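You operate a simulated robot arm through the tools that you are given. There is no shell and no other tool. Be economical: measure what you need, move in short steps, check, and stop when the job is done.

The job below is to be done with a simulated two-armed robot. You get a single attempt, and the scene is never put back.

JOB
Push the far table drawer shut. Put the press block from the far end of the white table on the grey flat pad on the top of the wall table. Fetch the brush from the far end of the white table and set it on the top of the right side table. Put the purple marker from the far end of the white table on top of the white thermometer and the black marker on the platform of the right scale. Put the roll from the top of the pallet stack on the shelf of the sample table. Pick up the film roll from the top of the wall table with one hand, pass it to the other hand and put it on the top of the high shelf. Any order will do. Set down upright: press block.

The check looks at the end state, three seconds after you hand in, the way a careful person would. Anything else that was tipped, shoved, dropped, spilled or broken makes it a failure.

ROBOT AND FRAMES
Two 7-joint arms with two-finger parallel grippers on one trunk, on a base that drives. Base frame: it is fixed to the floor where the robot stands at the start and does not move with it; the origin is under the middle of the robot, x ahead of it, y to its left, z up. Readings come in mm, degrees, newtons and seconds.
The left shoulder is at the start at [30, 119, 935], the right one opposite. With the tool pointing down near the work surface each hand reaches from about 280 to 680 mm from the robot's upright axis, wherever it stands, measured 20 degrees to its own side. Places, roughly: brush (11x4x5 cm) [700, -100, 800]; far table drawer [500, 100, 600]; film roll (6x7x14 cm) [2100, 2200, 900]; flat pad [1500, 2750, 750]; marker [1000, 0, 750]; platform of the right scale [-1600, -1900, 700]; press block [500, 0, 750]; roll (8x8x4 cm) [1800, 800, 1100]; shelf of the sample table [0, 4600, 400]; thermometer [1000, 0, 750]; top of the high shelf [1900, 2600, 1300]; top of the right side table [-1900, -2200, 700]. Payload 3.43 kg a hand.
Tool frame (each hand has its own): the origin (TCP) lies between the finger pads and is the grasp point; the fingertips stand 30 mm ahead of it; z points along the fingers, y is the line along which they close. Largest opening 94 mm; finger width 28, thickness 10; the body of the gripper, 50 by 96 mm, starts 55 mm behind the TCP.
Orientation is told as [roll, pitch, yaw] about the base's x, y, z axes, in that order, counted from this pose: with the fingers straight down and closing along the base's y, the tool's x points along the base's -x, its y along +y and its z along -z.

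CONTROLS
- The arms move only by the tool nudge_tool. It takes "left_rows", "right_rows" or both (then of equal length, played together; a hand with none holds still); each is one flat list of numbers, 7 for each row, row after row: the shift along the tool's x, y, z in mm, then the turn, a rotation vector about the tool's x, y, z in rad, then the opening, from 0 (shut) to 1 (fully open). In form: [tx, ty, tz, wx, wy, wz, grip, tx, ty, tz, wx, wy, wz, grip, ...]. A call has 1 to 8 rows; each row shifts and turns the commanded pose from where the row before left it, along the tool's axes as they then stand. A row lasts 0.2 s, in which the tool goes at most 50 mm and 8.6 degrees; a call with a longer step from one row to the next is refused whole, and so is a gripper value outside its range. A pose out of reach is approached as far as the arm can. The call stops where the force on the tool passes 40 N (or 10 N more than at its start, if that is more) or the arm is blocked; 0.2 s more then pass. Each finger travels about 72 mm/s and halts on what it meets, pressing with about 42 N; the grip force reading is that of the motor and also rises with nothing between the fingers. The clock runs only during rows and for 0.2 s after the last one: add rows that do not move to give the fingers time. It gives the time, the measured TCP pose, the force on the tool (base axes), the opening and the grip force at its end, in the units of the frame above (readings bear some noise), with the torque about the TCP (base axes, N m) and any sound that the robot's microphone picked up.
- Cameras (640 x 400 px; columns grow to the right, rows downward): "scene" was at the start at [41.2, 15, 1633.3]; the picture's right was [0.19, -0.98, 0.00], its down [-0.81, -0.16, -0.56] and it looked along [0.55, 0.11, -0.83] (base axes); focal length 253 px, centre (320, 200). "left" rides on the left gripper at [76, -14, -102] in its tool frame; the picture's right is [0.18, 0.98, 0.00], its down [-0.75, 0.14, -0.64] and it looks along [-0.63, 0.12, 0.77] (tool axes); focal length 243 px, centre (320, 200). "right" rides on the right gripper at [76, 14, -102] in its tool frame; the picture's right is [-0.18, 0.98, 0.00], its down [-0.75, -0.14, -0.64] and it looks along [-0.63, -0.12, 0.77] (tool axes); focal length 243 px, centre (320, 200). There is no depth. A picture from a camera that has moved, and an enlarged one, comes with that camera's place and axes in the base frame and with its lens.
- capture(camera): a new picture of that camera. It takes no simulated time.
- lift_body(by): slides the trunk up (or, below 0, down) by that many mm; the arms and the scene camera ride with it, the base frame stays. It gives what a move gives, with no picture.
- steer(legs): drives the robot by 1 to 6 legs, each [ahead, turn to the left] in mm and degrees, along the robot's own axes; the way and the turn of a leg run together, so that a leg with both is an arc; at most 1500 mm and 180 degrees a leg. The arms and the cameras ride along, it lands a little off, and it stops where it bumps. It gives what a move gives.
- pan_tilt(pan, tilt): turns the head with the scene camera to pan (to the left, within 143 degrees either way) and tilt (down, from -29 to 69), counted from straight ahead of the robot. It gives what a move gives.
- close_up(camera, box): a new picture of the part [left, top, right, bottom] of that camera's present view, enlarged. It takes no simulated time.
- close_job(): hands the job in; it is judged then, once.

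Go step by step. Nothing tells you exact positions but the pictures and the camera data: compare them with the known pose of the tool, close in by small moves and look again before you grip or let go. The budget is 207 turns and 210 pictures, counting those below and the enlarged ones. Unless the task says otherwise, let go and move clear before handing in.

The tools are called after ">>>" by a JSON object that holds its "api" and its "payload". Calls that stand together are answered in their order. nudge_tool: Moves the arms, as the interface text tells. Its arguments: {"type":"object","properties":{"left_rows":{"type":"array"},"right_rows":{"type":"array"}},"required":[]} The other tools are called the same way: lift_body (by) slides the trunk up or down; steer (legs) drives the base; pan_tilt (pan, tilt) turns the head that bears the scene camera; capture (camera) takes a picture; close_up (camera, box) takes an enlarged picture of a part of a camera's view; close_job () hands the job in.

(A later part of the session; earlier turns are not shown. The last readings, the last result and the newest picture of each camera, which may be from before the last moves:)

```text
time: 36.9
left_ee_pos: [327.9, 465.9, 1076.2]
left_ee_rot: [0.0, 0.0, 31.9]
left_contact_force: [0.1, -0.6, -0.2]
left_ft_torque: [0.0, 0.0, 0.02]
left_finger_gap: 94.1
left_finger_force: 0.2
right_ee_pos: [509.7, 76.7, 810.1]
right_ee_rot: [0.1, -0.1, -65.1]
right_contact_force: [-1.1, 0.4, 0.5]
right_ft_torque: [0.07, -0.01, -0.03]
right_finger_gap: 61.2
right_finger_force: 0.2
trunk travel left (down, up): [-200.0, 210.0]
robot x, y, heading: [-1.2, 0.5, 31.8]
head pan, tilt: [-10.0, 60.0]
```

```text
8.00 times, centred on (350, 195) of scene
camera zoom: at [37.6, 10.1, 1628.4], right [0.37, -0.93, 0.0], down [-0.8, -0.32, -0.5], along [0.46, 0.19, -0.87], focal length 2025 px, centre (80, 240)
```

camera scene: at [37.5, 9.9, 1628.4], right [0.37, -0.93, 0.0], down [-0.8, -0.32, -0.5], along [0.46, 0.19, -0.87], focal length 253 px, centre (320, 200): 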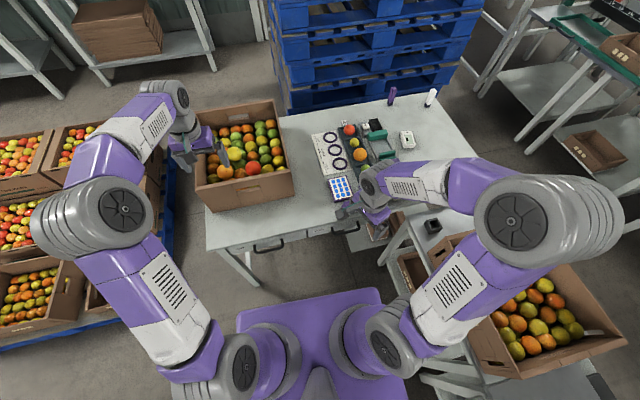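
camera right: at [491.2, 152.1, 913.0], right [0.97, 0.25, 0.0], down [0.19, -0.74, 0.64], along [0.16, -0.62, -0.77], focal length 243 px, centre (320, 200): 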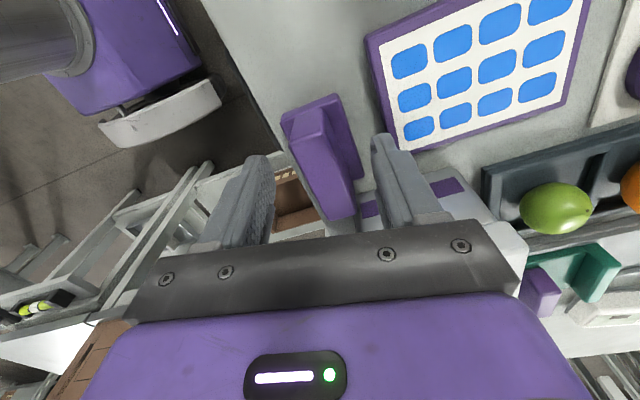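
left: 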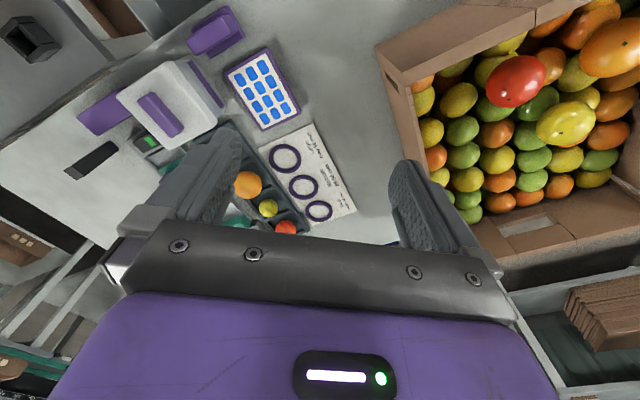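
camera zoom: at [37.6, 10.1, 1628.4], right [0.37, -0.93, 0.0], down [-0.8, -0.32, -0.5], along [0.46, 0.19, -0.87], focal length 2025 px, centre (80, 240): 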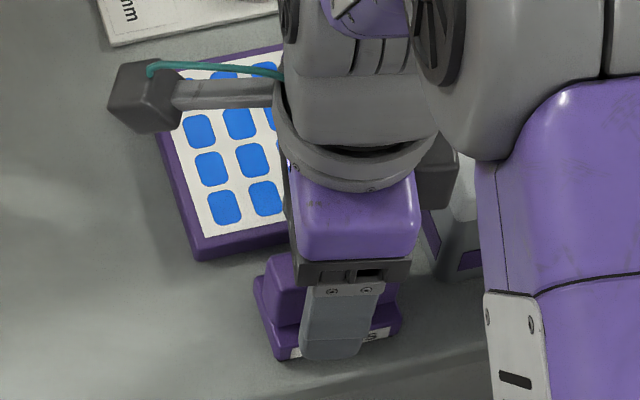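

Aligned; I lower a few millimetres more and close.

>>> {"api": "nudge_tool", "payload": {"right_rows": [6, 0, 6, 0, 0, 0, 0.65, 0, 0, 0, 0, 0, 0, 0.4, 0, 0, 0, 0, 0, 0, 0, 0, 0, 0, 0, 0, 0, 0, 0, 0, 0, 0, 0, 0, 0]}}

>>> {"api": "capture", "payload": {"camera": "right"}}

```text
time: 38.1
left_ee_pos: [326.4, 467.7, 1076.7]
left_ee_rot: [0.0, 0.0, 31.9]
left_contact_force: [-0.5, 0.2, 0.4]
left_ft_torque: [0.04, 0.01, 0.01]
left_finger_gap: 94.0
left_finger_force: 0.1
right_ee_pos: [507.2, 81.8, 803.4]
right_ee_rot: [0.0, 0.1, -65.1]
right_contact_force: [0.4, 0.6, 0.6]
right_ft_torque: [0.01, 0.01, 0.02]
right_finger_gap: 20.8
right_finger_force: 42.6
trunk travel left (down, up): [-200.0, 210.0]
robot x, y, heading: [-1.6, -0.0, 32.1]
head pan, tilt: [-10.0, 60.0]
```

```text
171 pictures are left
camera right: at [488.5, 157.4, 907.2], right [0.97, 0.25, 0.0], down [0.19, -0.74, 0.64], along [0.16, -0.62, -0.77], focal length 243 px, centre (320, 200)
```

right: 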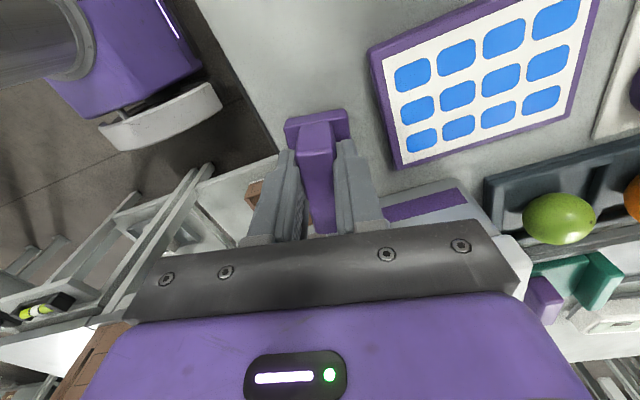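

Press block gripped (20.8 mm). I lift it, tuck both hands in, and then drive left around the fruit pallet to the wall table.

>>> {"api": "nudge_tool", "payload": {"right_rows": [0, 0, -30, 0, 0, 0, 0, 0, 0, -48, 0, 0, 0, 0, 0, 0, -48, 0, 0, 0, 0, 0, 0, -48, 0, 0, 0, 0, 0, -30, -30, 0, 0, 0, 0, 0, -45, 0, 0, 0, 0, 0, 0, -45, 0, 0, 0, 0, 0], "left_rows": [0, 0, 0, 0, 0, 0, 1, 0, 0, 0, 0, 0, 0, 1, 40, 0, 0, 0, 0, 0, 1, 40, 0, 0, 0, 0, 0, 1, 40, 0, 0, 0, 0, 0, 1, 30, 0, 0, 0, 0, 0, 1, 0, 0, 0, 0, 0, 0, 1]}}

>>> {"api": "capture", "payload": {"camera": "right"}}

>>> {"api": "close_up", "payload": {"camera": "scene", "box": [280, 80, 520, 230]}}

```text
time: 39.7
left_ee_pos: [198.7, 385.9, 1077.0]
left_ee_rot: [0.0, -0.1, 31.9]
left_contact_force: [0.0, 0.7, -0.5]
left_ft_torque: [0.02, -0.01, -0.03]
left_finger_gap: 93.9
left_finger_force: 0.0
right_ee_pos: [397.9, 30.3, 1009.2]
right_ee_rot: [0.2, 0.0, -65.2]
right_contact_force: [0.1, -0.6, -0.4]
right_ft_torque: [0.04, -0.04, -0.06]
right_finger_gap: 0.0
right_finger_force: 33.1
trunk travel left (down, up): [-200.0, 210.0]
robot x, y, heading: [1.1, -1.3, 31.9]
head pan, tilt: [-10.0, 60.0]
```

```text
170 pictures are left
camera right: at [378.1, 105.3, 1112.3], right [0.97, 0.25, 0.0], down [0.19, -0.74, 0.64], along [0.16, -0.62, -0.77], focal length 243 px, centre (320, 200)
```

right: 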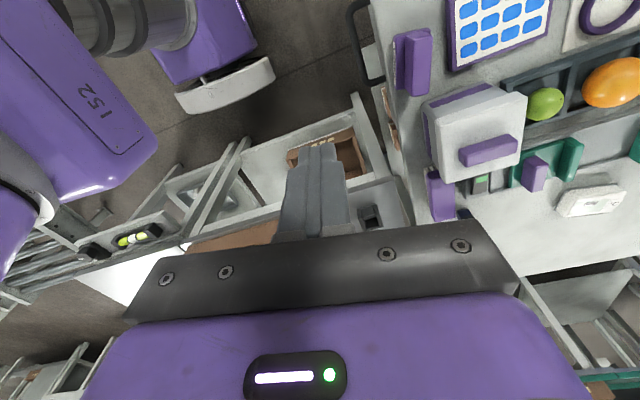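

```text
2.67 times, centred on (400, 155) of scene
camera zoom: at [36.8, 8.7, 1628.4], right [0.37, -0.93, 0.0], down [-0.8, -0.32, -0.5], along [0.46, 0.19, -0.87], focal length 675 px, centre (107, 320)
```

zoom: 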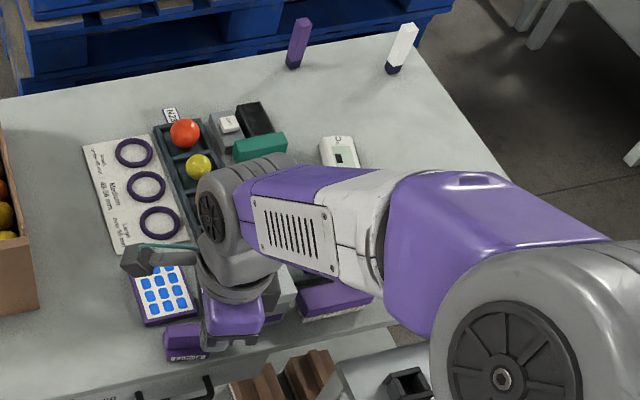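

The block slipped out and stands on the table. I look at its shape closely before a deeper grip.

>>> {"api": "close_up", "payload": {"camera": "right", "box": [360, 0, 520, 100]}}

>>> {"api": "close_up", "payload": {"camera": "scene", "box": [330, 190, 394, 230]}}

```text
4.00 times, centred on (440, 50) of right
camera zoom: at [378.1, 105.3, 1112.3], right [0.97, 0.25, 0.0], down [0.19, -0.74, 0.64], along [0.16, -0.62, -0.77], focal length 970 px, centre (-160, 800)
```

zoom: 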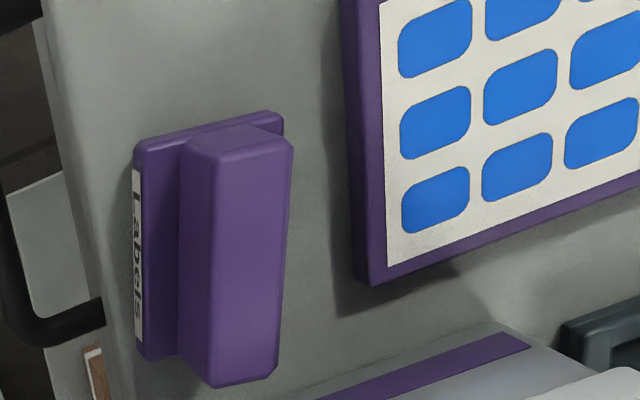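

```text
10.00 times, centred on (362, 210) of scene
camera zoom: at [36.8, 8.7, 1628.4], right [0.37, -0.93, 0.0], down [-0.8, -0.32, -0.5], along [0.46, 0.19, -0.87], focal length 2531 px, centre (-100, 100)
```

zoom: 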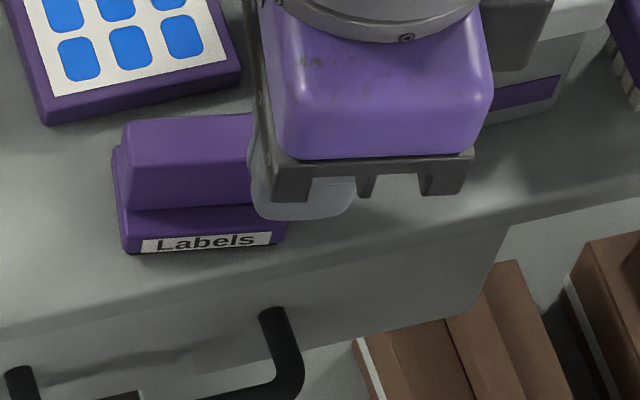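

The bar is 20.8 mm wide with its top near 800 mm, so the earlier grip was too shallow. I go back over it, open, and descend further this time.

>>> {"api": "nudge_tool", "payload": {"right_rows": [0, 0, 0, 0, 0, -0.05, 0.6, -2, 40, 0, 0, 0, 0, 0.6, -2, 40, 0, 0, 0, 0, 0.6, 0, 38, 30, 0, 0, 0, 0.6, 0, 0, 45, 0, 0, 0, 0.6, 0, 0, 45, 0, 0, 0, 0.6, 0, 0, 40, 0, 0, 0, 0.6, 0, 0, 40, 0, 0, 0, 0.6]}}

>>> {"api": "capture", "payload": {"camera": "right"}}

>>> {"api": "close_up", "payload": {"camera": "scene", "box": [330, 170, 394, 210]}}

```text
time: 41.5
left_ee_pos: [200.9, 387.8, 1075.4]
left_ee_rot: [0.0, 0.1, 31.9]
left_contact_force: [-0.5, 0.5, 0.6]
left_ft_torque: [0.0, -0.01, 0.02]
left_finger_gap: 93.9
left_finger_force: 0.1
right_ee_pos: [506.7, 82.3, 807.2]
right_ee_rot: [0.1, 0.0, -62.3]
right_contact_force: [0.0, 0.3, 0.6]
right_ft_torque: [-0.02, 0.02, -0.02]
right_finger_gap: 56.5
right_finger_force: 0.0
trunk travel left (down, up): [-200.0, 210.0]
robot x, y, heading: [-1.0, 4.1, 32.0]
head pan, tilt: [-10.0, 60.0]
```

```text
166 pictures are left
camera right: at [483.9, 157.3, 910.9], right [0.96, 0.29, 0.0], down [0.22, -0.73, 0.64], along [0.19, -0.61, -0.77], focal length 243 px, centre (320, 200)
```

right: 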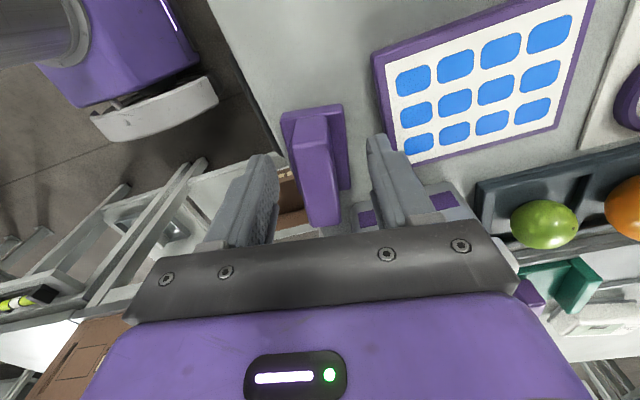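

```text
10.00 times, centred on (362, 190) of scene
camera zoom: at [38.3, 10.3, 1628.3], right [0.37, -0.93, 0.0], down [-0.8, -0.32, -0.5], along [0.46, 0.19, -0.87], focal length 2531 px, centre (-100, 300)
```

zoom: 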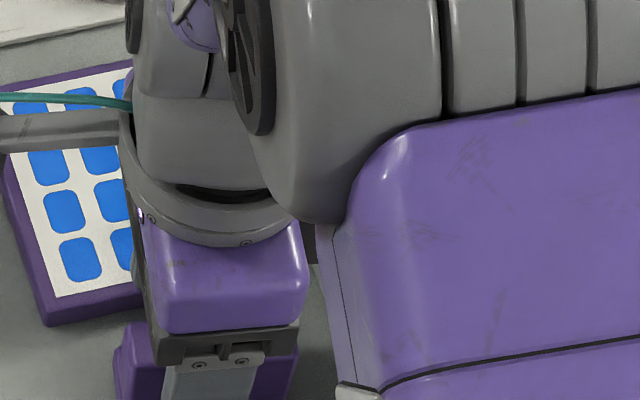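

The bar's top still sits around fingertip level, so I descend slowly until near the plate.

>>> {"api": "nudge_tool", "payload": {"right_rows": [0, -1, 7, 0, 0, 0, 0.6, 0, 0, 7, 0, 0, 0, 0.6, 0, 0, 6, 0, 0, 0, 0.6]}}

>>> {"api": "close_up", "payload": {"camera": "right", "box": [220, 80, 460, 230]}}

```text
time: 42.3
left_ee_pos: [200.3, 388.9, 1076.4]
left_ee_rot: [-0.1, 0.0, 32.0]
left_contact_force: [-0.2, 0.5, -0.8]
left_ft_torque: [0.01, -0.01, -0.03]
left_finger_gap: 93.8
left_finger_force: 0.1
right_ee_pos: [503.4, 83.3, 787.3]
right_ee_rot: [0.0, 0.0, -62.3]
right_contact_force: [0.0, 0.5, -0.6]
right_ft_torque: [0.0, -0.02, 0.01]
right_finger_gap: 56.5
right_finger_force: 0.2
trunk travel left (down, up): [-200.0, 210.0]
robot x, y, heading: [-0.9, -3.2, 31.9]
head pan, tilt: [-10.0, 60.0]
```

```text
2.67 times, centred on (340, 155) of right
camera zoom: at [481.5, 156.8, 891.4], right [0.96, 0.29, 0.0], down [0.23, -0.73, 0.64], along [0.19, -0.61, -0.77], focal length 647 px, centre (267, 320)
```

zoom: 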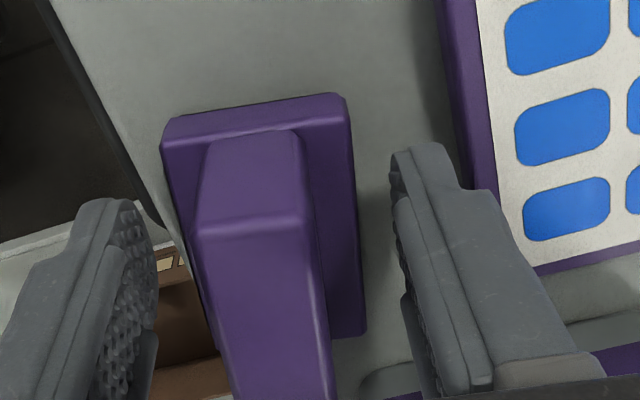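

Now the tips reach deep beside the bar. I raise 5 mm to clear the plate and close.

>>> {"api": "nudge_tool", "payload": {"right_rows": [0, 0, -5, 0, 0, 0, 0.6, 0, 0, 0, 0, 0, 0, 0.3, 0, 0, 0, 0, 0, 0, 0, 0, 0, 0, 0, 0, 0, 0, 0, 0, 0, 0, 0, 0, 0]}}

>>> {"api": "close_up", "payload": {"camera": "right", "box": [220, 80, 460, 230]}}

>>> {"api": "nudge_tool", "payload": {"right_rows": [0, 0, -10, 0, 0, 0, 0, 0, 0, -20, 0, 0, 0, 0, 0, 0, -30, 0, 0, 0, 0]}}

>>> {"api": "close_up", "payload": {"camera": "right", "box": [220, 80, 460, 230]}}

```text
time: 43.5
left_ee_pos: [200.9, 387.8, 1075.7]
left_ee_rot: [0.0, 0.0, 31.8]
left_contact_force: [0.1, 0.2, -0.1]
left_ft_torque: [0.03, 0.02, 0.01]
left_finger_gap: 94.2
left_finger_force: 0.1
right_ee_pos: [503.8, 82.2, 793.2]
right_ee_rot: [0.0, -0.1, -62.3]
right_contact_force: [-1.1, 1.2, -0.5]
right_ft_torque: [-0.01, 0.01, -0.01]
right_finger_gap: 25.7
right_finger_force: 41.9
trunk travel left (down, up): [-200.0, 210.0]
robot x, y, heading: [-0.5, 1.1, 31.8]
head pan, tilt: [-10.0, 60.0]
```

```text
2.67 times, centred on (340, 155) of right
camera zoom: at [481.8, 157.0, 897.1], right [0.96, 0.29, 0.0], down [0.23, -0.73, 0.64], along [0.19, -0.61, -0.77], focal length 647 px, centre (267, 320)
```

zoom: 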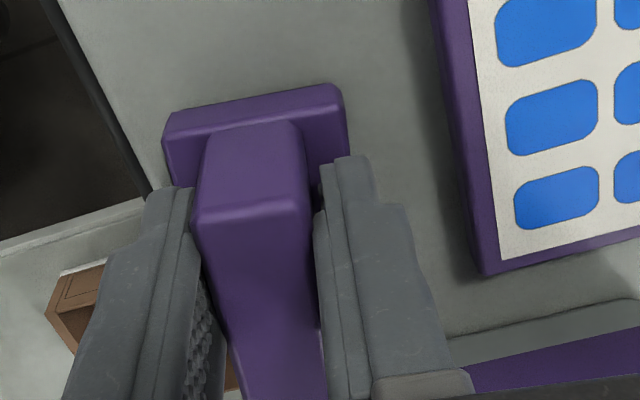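

```text
time: 44.3
left_ee_pos: [199.5, 388.0, 1076.3]
left_ee_rot: [0.1, 0.0, 31.9]
left_contact_force: [-0.2, -0.2, 0.2]
left_ft_torque: [0.04, -0.02, -0.03]
left_finger_gap: 94.1
left_finger_force: 0.0
right_ee_pos: [503.6, 82.1, 854.0]
right_ee_rot: [-0.1, 0.1, -62.2]
right_contact_force: [0.0, 0.0, -1.0]
right_ft_torque: [0.01, 0.0, -0.01]
right_finger_gap: 25.4
right_finger_force: 41.6
trunk travel left (down, up): [-200.0, 210.0]
robot x, y, heading: [-4.2, -3.2, 31.8]
head pan, tilt: [-10.0, 60.0]
```

```text
2.67 times, centred on (340, 155) of right
camera zoom: at [481.1, 156.4, 957.3], right [0.96, 0.29, 0.0], down [0.22, -0.73, 0.64], along [0.19, -0.61, -0.77], focal length 647 px, centre (267, 320)
```

zoom: 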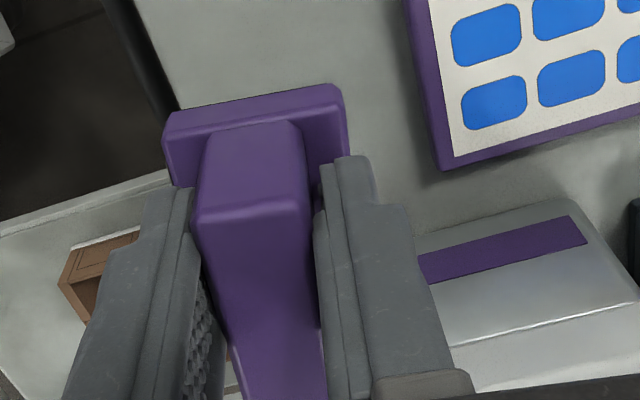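

The block is held firmly now. I lift it, tuck in, and drive the first part left along the aisle.

>>> {"api": "nudge_tool", "payload": {"right_rows": [0, 0, -45, 0, 0, 0, 0, 0, 0, -45, 0, 0, 0, 0, 0, 0, -45, 0, 0, 0, 0, 0, -40, -45, 0, 0, 0, 0, 0, -40, -10, 0, 0, 0, 0]}}

>>> {"api": "steer", "payload": {"legs": [[0, 100], [900, 0], [0, -10]]}}

>>> {"api": "pan_tilt", "payload": {"pan": 0, "tilt": 40}}

>>> {"api": "capture", "payload": {"camera": "scene"}}

```text
refused: row 4 steps farther than a row can; nothing moved
```

```text
time: 54.0
left_ee_pos: [-991.7, 872.6, 1076.5]
left_ee_rot: [0.0, -0.1, 121.8]
left_contact_force: [0.3, 0.8, -0.8]
left_ft_torque: [0.0, 0.01, -0.05]
left_finger_gap: 94.2
left_finger_force: 0.0
right_ee_pos: [-686.2, 1175.8, 853.1]
right_ee_rot: [-0.1, 0.0, 27.7]
right_contact_force: [0.5, 0.7, -1.0]
right_ft_torque: [0.01, -0.01, -0.01]
right_finger_gap: 25.8
right_finger_force: 42.4
trunk travel left (down, up): [-200.0, 210.0]
robot x, y, heading: [-606.2, 673.0, 121.7]
head pan, tilt: [-10.0, 60.0]
```

```text
time: 54.8
left_ee_pos: [-992.3, 873.7, 1077.1]
left_ee_rot: [0.0, -0.1, 121.9]
left_contact_force: [-0.6, 0.3, 0.0]
left_ft_torque: [-0.01, 0.0, 0.02]
left_finger_gap: 94.1
left_finger_force: 0.1
right_ee_pos: [-686.5, 1176.7, 853.5]
right_ee_rot: [0.0, 0.0, 27.5]
right_contact_force: [0.1, 0.2, -1.4]
right_ft_torque: [-0.05, 0.0, -0.03]
right_finger_gap: 25.4
right_finger_force: 42.3
trunk travel left (down, up): [-200.0, 210.0]
robot x, y, heading: [-603.6, 674.0, 121.8]
head pan, tilt: [0.0, 40.0]
```

```text
161 pictures are left
camera scene: at [-631.6, 720.1, 1655.0], right [0.85, 0.53, 0.0], down [0.34, -0.55, -0.77], along [-0.4, 0.65, -0.64], focal length 253 px, centre (320, 200)
```

scene: 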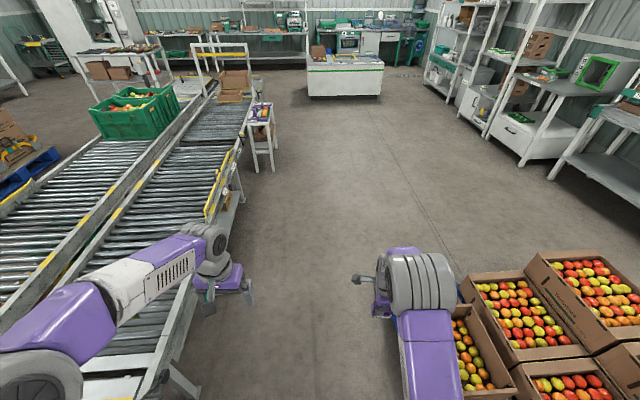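

The lift was refused (row too long) but the drive went on at the lower height; I check that nothing on the table was disturbed, then lift properly.

>>> {"api": "nudge_tool", "payload": {"right_rows": [0, 0, -45, 0, 0, 0, 0, 0, 0, -45, 0, 0, 0, 0, 0, 0, -45, 0, 0, 0, 0, 0, 0, -45, 0, 0, 0, 0, 0, -40, 0, 0, 0, 0, 0, 0, -40, 0, 0, 0, 0, 0]}}

>>> {"api": "pan_tilt", "payload": {"pan": -120, "tilt": 35}}

>>> {"api": "capture", "payload": {"camera": "scene"}}

```text
time: 56.2
left_ee_pos: [-991.0, 872.4, 1077.5]
left_ee_rot: [0.0, 0.0, 121.9]
left_contact_force: [0.4, -0.2, 0.1]
left_ft_torque: [0.0, 0.01, 0.01]
left_finger_gap: 94.1
left_finger_force: 0.0
right_ee_pos: [-647.3, 1105.4, 1034.0]
right_ee_rot: [0.0, 0.0, 27.6]
right_contact_force: [-0.7, -0.1, -0.4]
right_ft_torque: [0.02, 0.05, -0.04]
right_finger_gap: 25.5
right_finger_force: 41.3
trunk travel left (down, up): [-200.0, 210.0]
robot x, y, heading: [-601.5, 672.5, 121.9]
head pan, tilt: [0.0, 40.0]
```

```text
time: 58.2
left_ee_pos: [-992.0, 872.5, 1076.6]
left_ee_rot: [0.0, 0.0, 121.9]
left_contact_force: [0.1, 0.1, -0.1]
left_ft_torque: [0.0, 0.0, 0.01]
left_finger_gap: 94.0
left_finger_force: 0.0
right_ee_pos: [-648.5, 1106.7, 1034.8]
right_ee_rot: [0.0, 0.0, 27.6]
right_contact_force: [-0.1, 0.5, -0.6]
right_ft_torque: [0.01, 0.03, 0.01]
right_finger_gap: 25.7
right_finger_force: 42.0
trunk travel left (down, up): [-200.0, 210.0]
robot x, y, heading: [-602.4, 674.1, 121.8]
head pan, tilt: [-120.0, 35.0]
```

```text
160 pictures are left
camera scene: at [-498.7, 650.7, 1662.7], right [0.03, -1.0, 0.0], down [-0.57, -0.02, -0.82], along [0.82, 0.03, -0.57], focal length 253 px, centre (320, 200)
```

scene: 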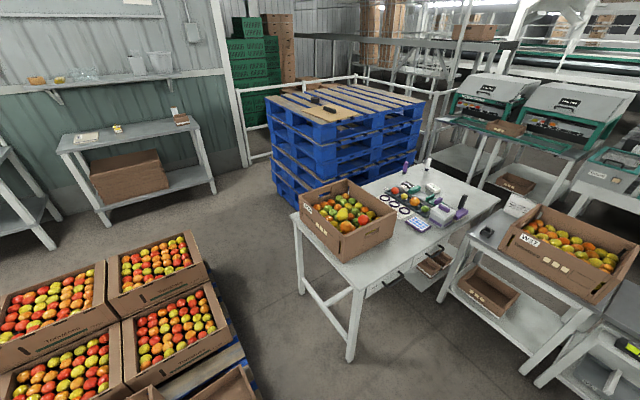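

The table is undisturbed. I continue: along the aisle past the fruit pallet, then right toward the wall table.

>>> {"api": "steer", "payload": {"legs": [[1500, 0], [130, 0], [0, -90], [1300, 0]]}}

>>> {"api": "pan_tilt", "payload": {"pan": -35, "tilt": 35}}

>>> {"api": "capture", "payload": {"camera": "scene"}}

```text
time: 76.5
left_ee_pos: [-139.3, 3129.4, 1076.2]
left_ee_rot: [0.0, -0.1, 31.6]
left_contact_force: [0.3, 0.8, 1.1]
left_ft_torque: [-0.02, 0.0, 0.02]
left_finger_gap: 94.1
left_finger_force: 0.1
right_ee_pos: [90.5, 2784.4, 1033.8]
right_ee_rot: [0.0, -0.1, -62.7]
right_contact_force: [0.2, 0.3, -1.5]
right_ft_torque: [0.0, 0.0, 0.0]
right_finger_gap: 25.6
right_finger_force: 42.4
trunk travel left (down, up): [-200.0, 210.0]
robot x, y, heading: [-340.4, 2744.7, 31.5]
head pan, tilt: [-120.0, 35.0]
```

```text
time: 78.1
left_ee_pos: [-138.5, 3129.9, 1075.4]
left_ee_rot: [0.0, 0.0, 31.4]
left_contact_force: [0.6, 0.2, -0.3]
left_ft_torque: [-0.02, 0.0, 0.02]
left_finger_gap: 94.1
left_finger_force: 0.0
right_ee_pos: [90.8, 2784.6, 1032.8]
right_ee_rot: [0.0, 0.0, -62.8]
right_contact_force: [-0.3, -0.5, -1.7]
right_ft_torque: [0.0, 0.01, 0.01]
right_finger_gap: 25.6
right_finger_force: 41.7
trunk travel left (down, up): [-200.0, 210.0]
robot x, y, heading: [-341.4, 2740.3, 31.4]
head pan, tilt: [-35.0, 35.0]
```

```text
159 pictures are left
camera scene: at [-279.6, 2723.2, 1662.7], right [-0.06, -1.0, 0.0], down [-0.57, 0.04, -0.82], along [0.82, -0.05, -0.57], focal length 253 px, centre (320, 200)
```

scene: 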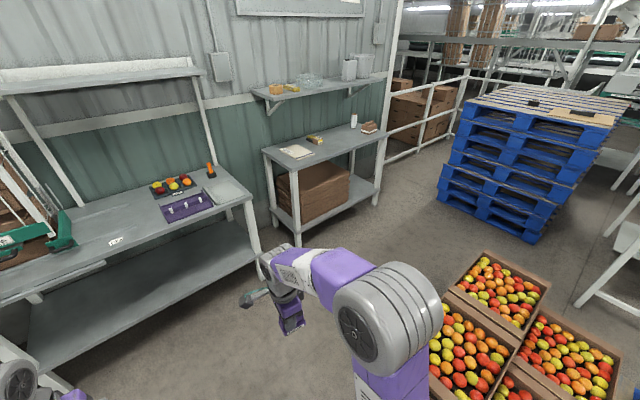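

The wall table is in view with the pad at its near-left end and a white film roll at its far right. I zoom in.

>>> {"api": "close_up", "payload": {"camera": "scene", "box": [240, 60, 416, 170]}}

>>> {"api": "close_up", "payload": {"camera": "scene", "box": [440, 70, 640, 195]}}

```text
3.64 times, centred on (328, 115) of scene
camera zoom: at [-279.6, 2723.2, 1662.7], right [-0.06, -1.0, 0.0], down [-0.57, 0.04, -0.82], along [0.82, -0.05, -0.57], focal length 920 px, centre (291, 509)
```

zoom: 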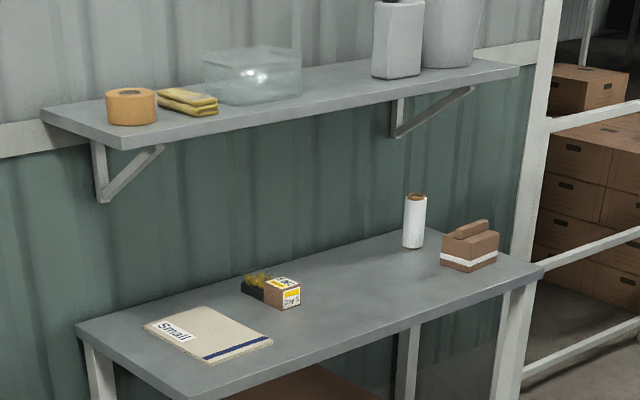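

```text
3.20 times, centred on (540, 132) of scene
camera zoom: at [-279.6, 2723.2, 1662.7], right [-0.06, -1.0, 0.0], down [-0.57, 0.04, -0.82], along [0.82, -0.05, -0.57], focal length 810 px, centre (-384, 416)
```

zoom: 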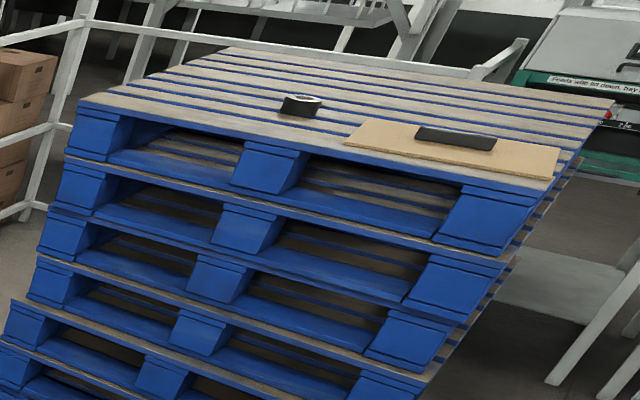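

Wall-table top is about 830 mm high, with the pad near [1592, 2787], the film roll near [2126, 2249] and the black roll seen on the pallets. I drive to a stance in front of the pad.

>>> {"api": "steer", "payload": {"legs": [[0, -36], [1400, 0], [0, 40]]}}

>>> {"api": "pan_tilt", "payload": {"pan": -10, "tilt": 45}}

>>> {"api": "capture", "payload": {"camera": "scene"}}

```text
time: 88.6
left_ee_pos: [1226.4, 3033.4, 1076.8]
left_ee_rot: [0.0, 0.1, 35.5]
left_contact_force: [-0.2, 0.2, -0.3]
left_ft_torque: [0.01, 0.01, 0.0]
left_finger_gap: 93.8
left_finger_force: 0.0
right_ee_pos: [1479.6, 2706.2, 1034.4]
right_ee_rot: [0.0, 0.0, -58.7]
right_contact_force: [0.1, -0.4, -0.4]
right_ft_torque: [0.04, -0.03, -0.01]
right_finger_gap: 25.6
right_finger_force: 42.3
trunk travel left (down, up): [-200.0, 210.0]
robot x, y, heading: [1049.7, 2632.7, 35.5]
head pan, tilt: [-35.0, 35.0]
```

```text
time: 89.5
left_ee_pos: [1225.8, 3032.1, 1076.3]
left_ee_rot: [0.0, 0.1, 35.7]
left_contact_force: [-1.1, 0.5, -0.1]
left_ft_torque: [0.01, 0.02, 0.0]
left_finger_gap: 94.1
left_finger_force: 0.0
right_ee_pos: [1480.2, 2704.4, 1033.6]
right_ee_rot: [0.0, 0.1, -58.7]
right_contact_force: [0.0, 0.7, -1.0]
right_ft_torque: [-0.03, -0.02, 0.01]
right_finger_gap: 25.7
right_finger_force: 42.4
trunk travel left (down, up): [-200.0, 210.0]
robot x, y, heading: [1049.5, 2633.4, 35.4]
head pan, tilt: [-10.0, 45.0]
```

```text
156 pictures are left
camera scene: at [1100.7, 2650.9, 1647.9], right [0.43, -0.9, 0.0], down [-0.64, -0.3, -0.71], along [0.64, 0.3, -0.71], focal length 253 px, centre (320, 200)
```

scene: 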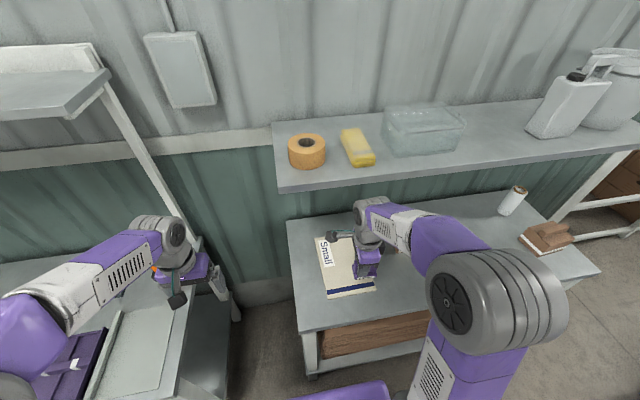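

The hand is nearly over the "Small" pad. I take the wrist view to place precisely.

>>> {"api": "capture", "payload": {"camera": "right"}}

>>> {"api": "close_up", "payload": {"camera": "scene", "box": [280, 200, 440, 300]}}

```text
155 pictures are left
camera right: at [1452.6, 2777.1, 1137.0], right [0.94, 0.35, 0.0], down [0.27, -0.72, 0.64], along [0.23, -0.6, -0.77], focal length 243 px, centre (320, 200)
```

right: 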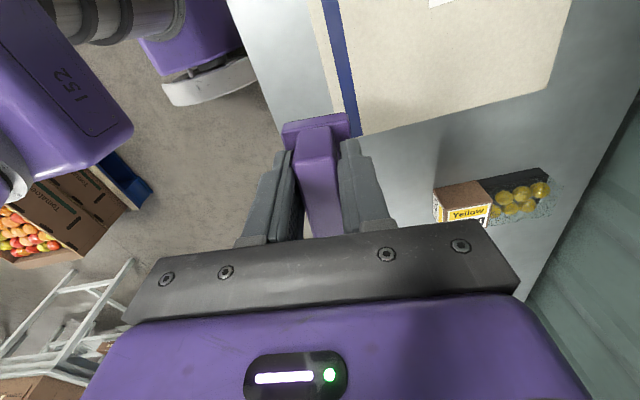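

```text
4.00 times, centred on (360, 250) of scene
camera zoom: at [1100.7, 2650.9, 1647.9], right [0.43, -0.9, 0.0], down [-0.64, -0.3, -0.71], along [0.64, 0.3, -0.71], focal length 1012 px, centre (160, 0)
```

zoom: 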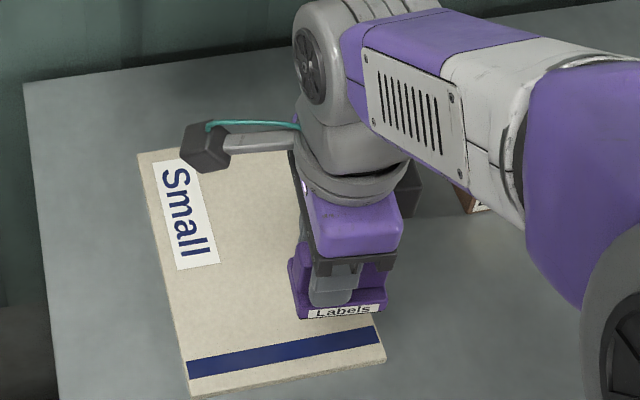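

The pad's centre is near [1575, 2773]. I move over it and descend to just above.

>>> {"api": "nudge_tool", "payload": {"right_rows": [4, 40, 0, 0, 0, 0, 0, 4, 40, 20, 0, 0, 0, 0, 2, 37, 20, 0, 0, 0, 0, 0, 0, 40, 0, 0, 0, 0, 0, 0, 40, 0, 0, 0, 0]}}

>>> {"api": "capture", "payload": {"camera": "right"}}

>>> {"api": "close_up", "payload": {"camera": "scene", "box": [280, 200, 440, 300]}}

```text
time: 90.7
left_ee_pos: [1227.8, 3032.4, 1075.3]
left_ee_rot: [0.0, 0.3, 35.5]
left_contact_force: [0.4, 0.2, -0.7]
left_ft_torque: [-0.01, 0.08, 0.03]
left_finger_gap: 94.5
left_finger_force: 0.1
right_ee_pos: [1576.3, 2774.8, 912.5]
right_ee_rot: [-0.1, 0.0, -58.8]
right_contact_force: [0.5, 0.3, -1.5]
right_ft_torque: [-0.01, 0.08, 0.0]
right_finger_gap: 25.6
right_finger_force: 42.2
trunk travel left (down, up): [-200.0, 210.0]
robot x, y, heading: [1046.5, 2630.5, 35.6]
head pan, tilt: [-10.0, 45.0]
```

```text
153 pictures are left
camera right: at [1549.1, 2847.4, 1015.6], right [0.94, 0.35, 0.0], down [0.27, -0.72, 0.64], along [0.22, -0.6, -0.77], focal length 243 px, centre (320, 200)
```

right: 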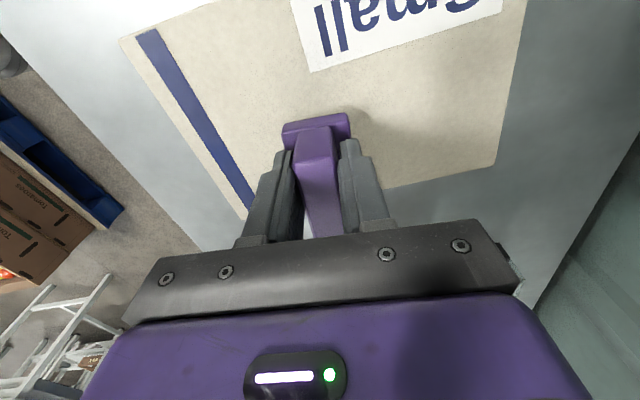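

```text
4.00 times, centred on (360, 250) of scene
camera zoom: at [1103.5, 2652.7, 1647.8], right [0.43, -0.9, 0.0], down [-0.64, -0.31, -0.71], along [0.64, 0.3, -0.71], focal length 1012 px, centre (160, 0)
```

zoom: 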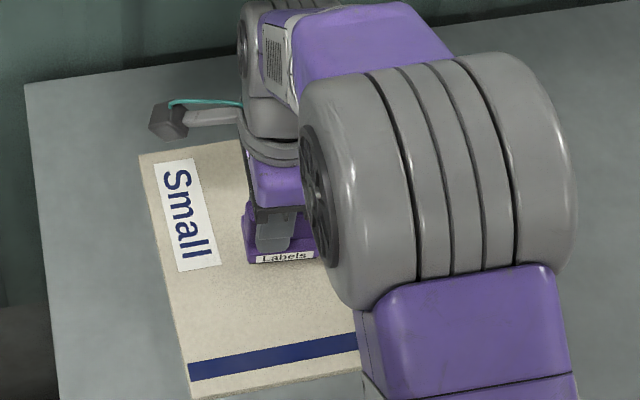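

Close to the pad centre; I shift 12 mm left and lower slowly until the block touches.

>>> {"api": "nudge_tool", "payload": {"right_rows": [12, 3, 0, 0, 0, 0, 0, 0, 0, 8, 0, 0, 0, 0, 0, 0, 8, 0, 0, 0, 0, 0, 0, 4, 0, 0, 0, 0, 0, 0, 4, 0, 0, 0, 0]}}

>>> {"api": "close_up", "payload": {"camera": "right", "box": [200, 60, 440, 210]}}

```text
time: 91.9
left_ee_pos: [1226.1, 3031.9, 1076.1]
left_ee_rot: [0.0, 0.1, 35.6]
left_contact_force: [0.3, 0.3, 0.2]
left_ft_torque: [-0.02, 0.0, -0.03]
left_finger_gap: 94.1
left_finger_force: 0.0
right_ee_pos: [1570.0, 2786.3, 890.1]
right_ee_rot: [0.0, 0.0, -58.7]
right_contact_force: [-0.1, -0.1, -0.1]
right_ft_torque: [0.02, 0.0, 0.0]
right_finger_gap: 25.6
right_finger_force: 42.1
trunk travel left (down, up): [-200.0, 210.0]
robot x, y, heading: [1051.5, 2630.8, 35.6]
head pan, tilt: [-10.0, 45.0]
```

```text
2.67 times, centred on (320, 135) of right
camera zoom: at [1543.3, 2858.4, 992.8], right [0.94, 0.35, 0.0], down [0.27, -0.72, 0.64], along [0.23, -0.6, -0.77], focal length 647 px, centre (320, 373)
```

zoom: 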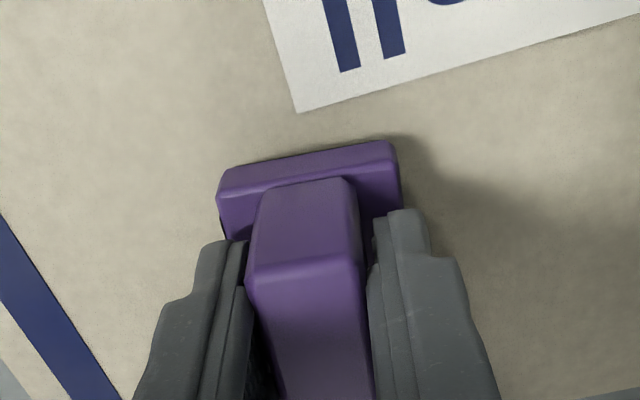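

Still slightly above the pad; I lower in 3 mm steps.

>>> {"api": "nudge_tool", "payload": {"right_rows": [0, 0, 3, 0, 0, 0, 0, 0, 0, 3, 0, 0, 0, 0, 0, 0, 3, 0, 0, 0, 0]}}

>>> {"api": "close_up", "payload": {"camera": "right", "box": [200, 60, 440, 210]}}

```text
time: 92.7
left_ee_pos: [1223.8, 3031.2, 1076.8]
left_ee_rot: [0.0, -0.1, 35.7]
left_contact_force: [-0.6, -0.6, -0.2]
left_ft_torque: [-0.02, 0.0, -0.01]
left_finger_gap: 94.1
left_finger_force: 0.1
right_ee_pos: [1570.7, 2785.2, 882.2]
right_ee_rot: [0.3, 0.0, -58.7]
right_contact_force: [-0.8, -2.7, 18.4]
right_ft_torque: [-0.33, -0.04, -0.02]
right_finger_gap: 25.5
right_finger_force: 41.5
trunk travel left (down, up): [-200.0, 210.0]
robot x, y, heading: [1049.8, 2632.8, 35.6]
head pan, tilt: [-10.0, 45.0]
```

```text
2.67 times, centred on (320, 135) of right
camera zoom: at [1543.3, 2858.1, 986.6], right [0.94, 0.35, 0.01], down [0.27, -0.72, 0.64], along [0.23, -0.6, -0.77], focal length 647 px, centre (320, 373)
```

zoom: 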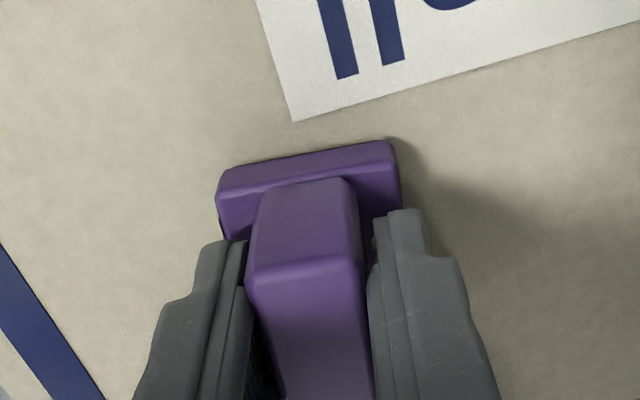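

Contact (18 N). I ease off 1 mm, open slowly and lift away.

>>> {"api": "nudge_tool", "payload": {"right_rows": [0, 0, -1, 0, 0, 0, 0, 0, 0, 0, 0, 0, 0, 0.4, 0, 0, 0, 0, 0, 0, 0.6, 0, 0, 0, 0, 0, 0, 0.6, 0, 0, -20, 0, 0, 0, 0.6, 0, 0, -45, 0, 0, 0, 0.6, 0, 0, -45, 0, 0, 0, 0.6, 0, 0, -45, 0, 0, 0, 1]}}

>>> {"api": "capture", "payload": {"camera": "right"}}

>>> {"api": "pan_tilt", "payload": {"pan": -30, "tilt": 35}}

>>> {"api": "capture", "payload": {"camera": "scene"}}

```text
time: 94.7
left_ee_pos: [1221.5, 3031.2, 1080.2]
left_ee_rot: [-0.1, -0.1, 35.5]
left_contact_force: [0.0, -0.2, 0.5]
left_ft_torque: [0.05, -0.08, -0.01]
left_finger_gap: 93.7
left_finger_force: 0.0
right_ee_pos: [1524.5, 2752.6, 989.8]
right_ee_rot: [-9.9, -1.5, -58.8]
right_contact_force: [-1.3, -0.6, 0.4]
right_ft_torque: [0.04, -0.07, 0.0]
right_finger_gap: 93.9
right_finger_force: 0.0
trunk travel left (down, up): [-200.0, 210.0]
robot x, y, heading: [1049.1, 2633.2, 35.4]
head pan, tilt: [-10.0, 45.0]
stopped in row 8 (right hand): the arm was blocked; the commanded pose is now the measured one
```

```text
149 pictures are left
camera right: at [1511.4, 2836.3, 1088.0], right [0.93, 0.34, -0.16], down [0.36, -0.65, 0.67], along [0.12, -0.68, -0.72], focal length 243 px, centre (320, 200)
```

right: 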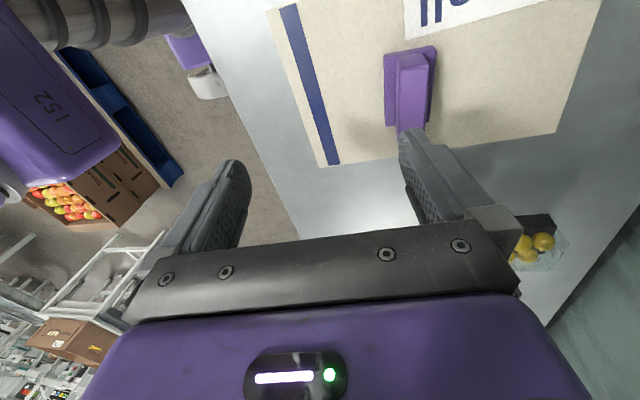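

```text
time: 95.5
left_ee_pos: [1224.8, 3033.4, 1075.9]
left_ee_rot: [0.0, 0.0, 35.6]
left_contact_force: [-0.1, 0.3, 0.3]
left_ft_torque: [-0.03, 0.02, 0.02]
left_finger_gap: 93.8
left_finger_force: 0.0
right_ee_pos: [1529.0, 2755.6, 985.5]
right_ee_rot: [-10.2, -1.4, -58.9]
right_contact_force: [-0.1, 1.0, 0.0]
right_ft_torque: [0.01, -0.01, -0.02]
right_finger_gap: 93.9
right_finger_force: 0.0
trunk travel left (down, up): [-200.0, 210.0]
robot x, y, heading: [1047.7, 2629.7, 35.5]
head pan, tilt: [-30.0, 35.0]
```

```text
148 pictures are left
camera scene: at [1114.8, 2624.8, 1662.7], right [0.1, -1.0, 0.0], down [-0.57, -0.06, -0.82], along [0.81, 0.08, -0.57], focal length 253 px, centre (320, 200)
```

scene: 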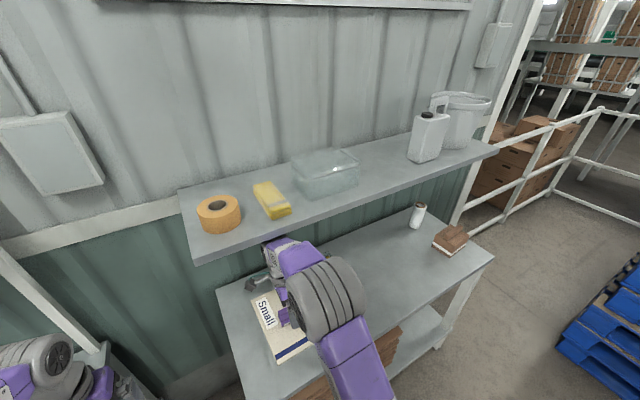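

The wrist touched the shelf above on the way up, but nothing moved; the press block stands on the pad. I back the hand out and straighten it.

>>> {"api": "nudge_tool", "payload": {"right_rows": [0, -40, 0, 0, 0, 0, 1, 0, -40, 0, -0.088, 0.012, 0, 1, 0, -40, 0, -0.088, 0.012, 0, 1, 0, -40, 0, 0, 0, 0, 1]}}

>>> {"api": "close_up", "payload": {"camera": "scene", "box": [180, 70, 500, 270]}}

>>> {"api": "capture", "payload": {"camera": "scene"}}

```text
time: 96.5
left_ee_pos: [1224.8, 3031.5, 1076.1]
left_ee_rot: [0.0, 0.1, 35.5]
left_contact_force: [-0.2, 0.6, -0.3]
left_ft_torque: [-0.02, 0.04, 0.01]
left_finger_gap: 94.3
left_finger_force: 0.0
right_ee_pos: [1392.7, 2672.8, 1003.6]
right_ee_rot: [0.0, 0.1, -59.0]
right_contact_force: [-0.3, 0.5, 0.3]
right_ft_torque: [0.02, -0.02, -0.02]
right_finger_gap: 94.2
right_finger_force: 0.1
trunk travel left (down, up): [-200.0, 210.0]
robot x, y, heading: [1048.1, 2632.0, 35.4]
head pan, tilt: [-30.0, 35.0]
```

```text
2.00 times, centred on (340, 170) of scene
camera zoom: at [1114.6, 2623.7, 1662.7], right [0.1, -1.0, 0.0], down [-0.57, -0.05, -0.82], along [0.82, 0.08, -0.57], focal length 506 px, centre (280, 260)
```

zoom: 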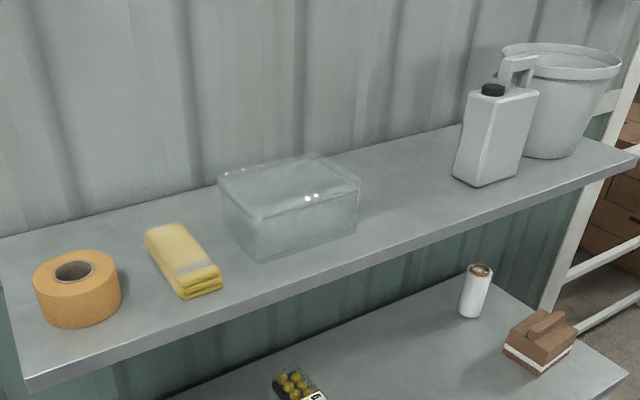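

```text
146 pictures are left
camera scene: at [1114.6, 2623.7, 1662.7], right [0.1, -1.0, 0.0], down [-0.57, -0.05, -0.82], along [0.82, 0.08, -0.57], focal length 253 px, centre (320, 200)
```

scene: 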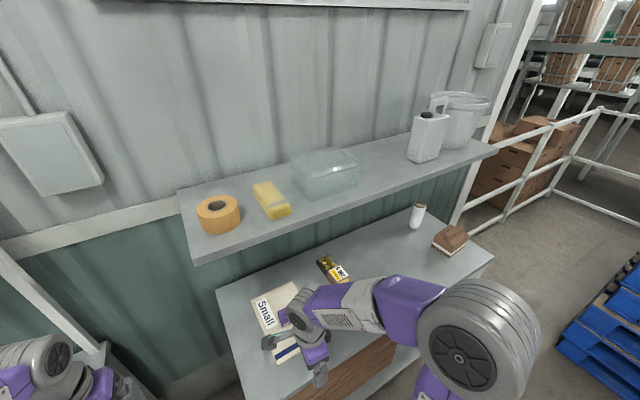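

The film roll (base near [2108, 2251]) stands under the high shelf, so I must reach in with slanted fingers; the free shelf spot is between the glass box and canister at about [1895, 2479]. I reposition so the film roll is to the right hand and the spot to the left.

>>> {"api": "steer", "payload": {"legs": [[-150, 0], [0, -90], [768, 0], [0, 90], [120, 0]]}}

>>> {"api": "pan_tilt", "payload": {"pan": 0, "tilt": 35}}

>>> {"api": "capture", "payload": {"camera": "scene"}}

```text
time: 110.1
left_ee_pos: [1638.0, 2392.8, 1076.3]
left_ee_rot: [0.1, 0.1, 35.6]
left_contact_force: [0.4, -0.8, -0.2]
left_ft_torque: [0.03, -0.01, 0.0]
left_finger_gap: 93.9
left_finger_force: 0.0
right_ee_pos: [1805.5, 2032.4, 1003.9]
right_ee_rot: [-0.2, 0.0, -59.0]
right_contact_force: [0.0, 0.2, -0.8]
right_ft_torque: [0.0, 0.03, 0.01]
right_finger_gap: 94.3
right_finger_force: 0.1
trunk travel left (down, up): [-200.0, 210.0]
robot x, y, heading: [1460.5, 1992.2, 35.4]
head pan, tilt: [-30.0, 35.0]
```

```text
time: 111.0
left_ee_pos: [1638.0, 2393.2, 1075.8]
left_ee_rot: [0.0, 0.0, 35.5]
left_contact_force: [0.1, 0.5, -0.1]
left_ft_torque: [-0.02, -0.01, 0.02]
left_finger_gap: 94.1
left_finger_force: 0.0
right_ee_pos: [1803.2, 2032.4, 1004.1]
right_ee_rot: [-0.1, 0.0, -59.2]
right_contact_force: [-0.2, 0.3, 0.0]
right_ft_torque: [0.02, 0.02, 0.0]
right_finger_gap: 93.8
right_finger_force: 0.1
trunk travel left (down, up): [-200.0, 210.0]
robot x, y, heading: [1460.7, 1992.5, 35.5]
head pan, tilt: [0.0, 35.0]
```

```text
145 pictures are left
camera scene: at [1510.4, 2027.0, 1662.7], right [0.58, -0.82, 0.0], down [-0.47, -0.33, -0.82], along [0.67, 0.47, -0.57], focal length 253 px, centre (320, 200)
```

scene: 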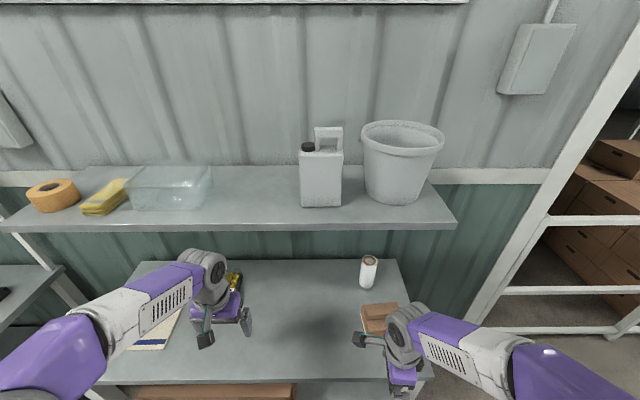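

Film roll near [2112, 2226], with a brown stamp in front of it. I turn the right hand to face the wall and tilt its fingers forward 50°.

>>> {"api": "nudge_tool", "payload": {"right_rows": [0, 0, 0, 0, 0, -0.149, 1, 0, 0, 0, 0, 0, -0.149, 1, 0, 0, 0, 0, 0, -0.149, 1, 0, 0, 0, 0, 0, -0.149, 1, 0, 0, 0, 0, 0, -0.149, 1, 0, 0, 0, 0, 0, -0.149, 1, 0, 0, 0, 0, 0, -0.149, 1, 0, 0, 0, 0, 0, -0.149, 1]}}

>>> {"api": "nudge_tool", "payload": {"right_rows": [0, 0, 0, 0, 0, -0.149, 1, 0, 0, 0, 0, 0, -0.149, 1, 0, 0, 0, 0, 0, -0.149, 1, 0, 0, 0, 0, -0.149, 0, 1, 0, 0, 0, 0, -0.149, 0, 1, 0, 0, 0, 0, -0.149, 0, 1, 0, 0, 0, 0, -0.149, 0, 1, 0, 0, 0, 0, -0.149, 0, 1]}}

>>> {"api": "capture", "payload": {"camera": "right"}}

>>> {"api": "capture", "payload": {"camera": "scene"}}

```text
time: 112.8
left_ee_pos: [1637.1, 2392.0, 1074.7]
left_ee_rot: [0.1, 0.1, 35.5]
left_contact_force: [-0.4, 0.1, -0.1]
left_ft_torque: [0.01, -0.01, 0.02]
left_finger_gap: 94.0
left_finger_force: 0.0
right_ee_pos: [1803.7, 2031.5, 1004.8]
right_ee_rot: [-0.1, 0.1, 9.4]
right_contact_force: [0.6, -0.3, -0.8]
right_ft_torque: [0.03, 0.04, 0.01]
right_finger_gap: 93.8
right_finger_force: 0.1
trunk travel left (down, up): [-200.0, 210.0]
robot x, y, heading: [1461.6, 1990.8, 35.2]
head pan, tilt: [0.0, 35.0]
```

```text
time: 114.6
left_ee_pos: [1637.6, 2392.2, 1075.9]
left_ee_rot: [0.0, 0.1, 35.4]
left_contact_force: [-0.8, 0.6, -1.1]
left_ft_torque: [0.0, 0.01, 0.01]
left_finger_gap: 94.1
left_finger_force: 0.0
right_ee_pos: [1867.9, 2082.4, 1052.2]
right_ee_rot: [0.1, -42.6, 34.9]
right_contact_force: [0.0, 0.0, 0.2]
right_ft_torque: [-0.03, -0.03, 0.02]
right_finger_gap: 94.0
right_finger_force: 0.0
right hand out of reach, approached as far as the arm can: row 5, 6, 7, 8
trunk travel left (down, up): [-200.0, 210.0]
robot x, y, heading: [1460.6, 1991.2, 35.3]
head pan, tilt: [0.0, 35.0]
```

```text
144 pictures are left
camera right: at [1757.6, 2023.4, 1076.0], right [-0.45, 0.88, 0.13], down [0.18, -0.05, 0.98], along [0.87, 0.47, -0.14], focal length 243 px, centre (320, 200)
```

right: 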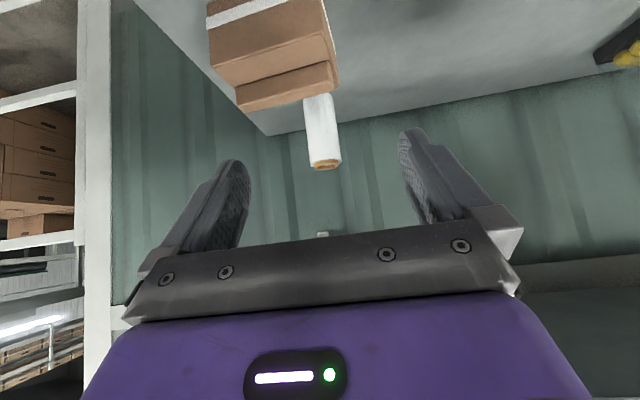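

```text
143 pictures are left
camera scene: at [1510.5, 2027.3, 1662.6], right [0.58, -0.81, 0.0], down [-0.47, -0.33, -0.82], along [0.67, 0.47, -0.57], focal length 253 px, centre (320, 200)
```

scene: 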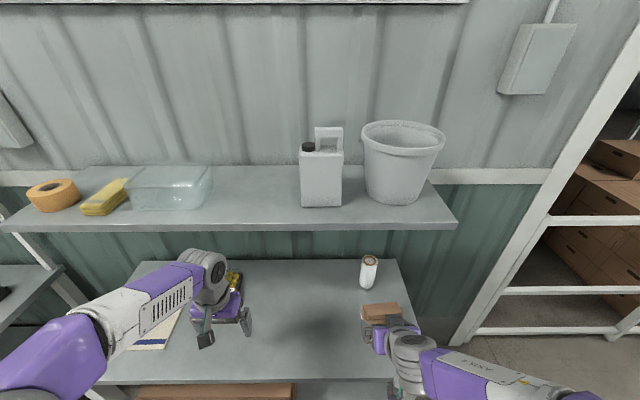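

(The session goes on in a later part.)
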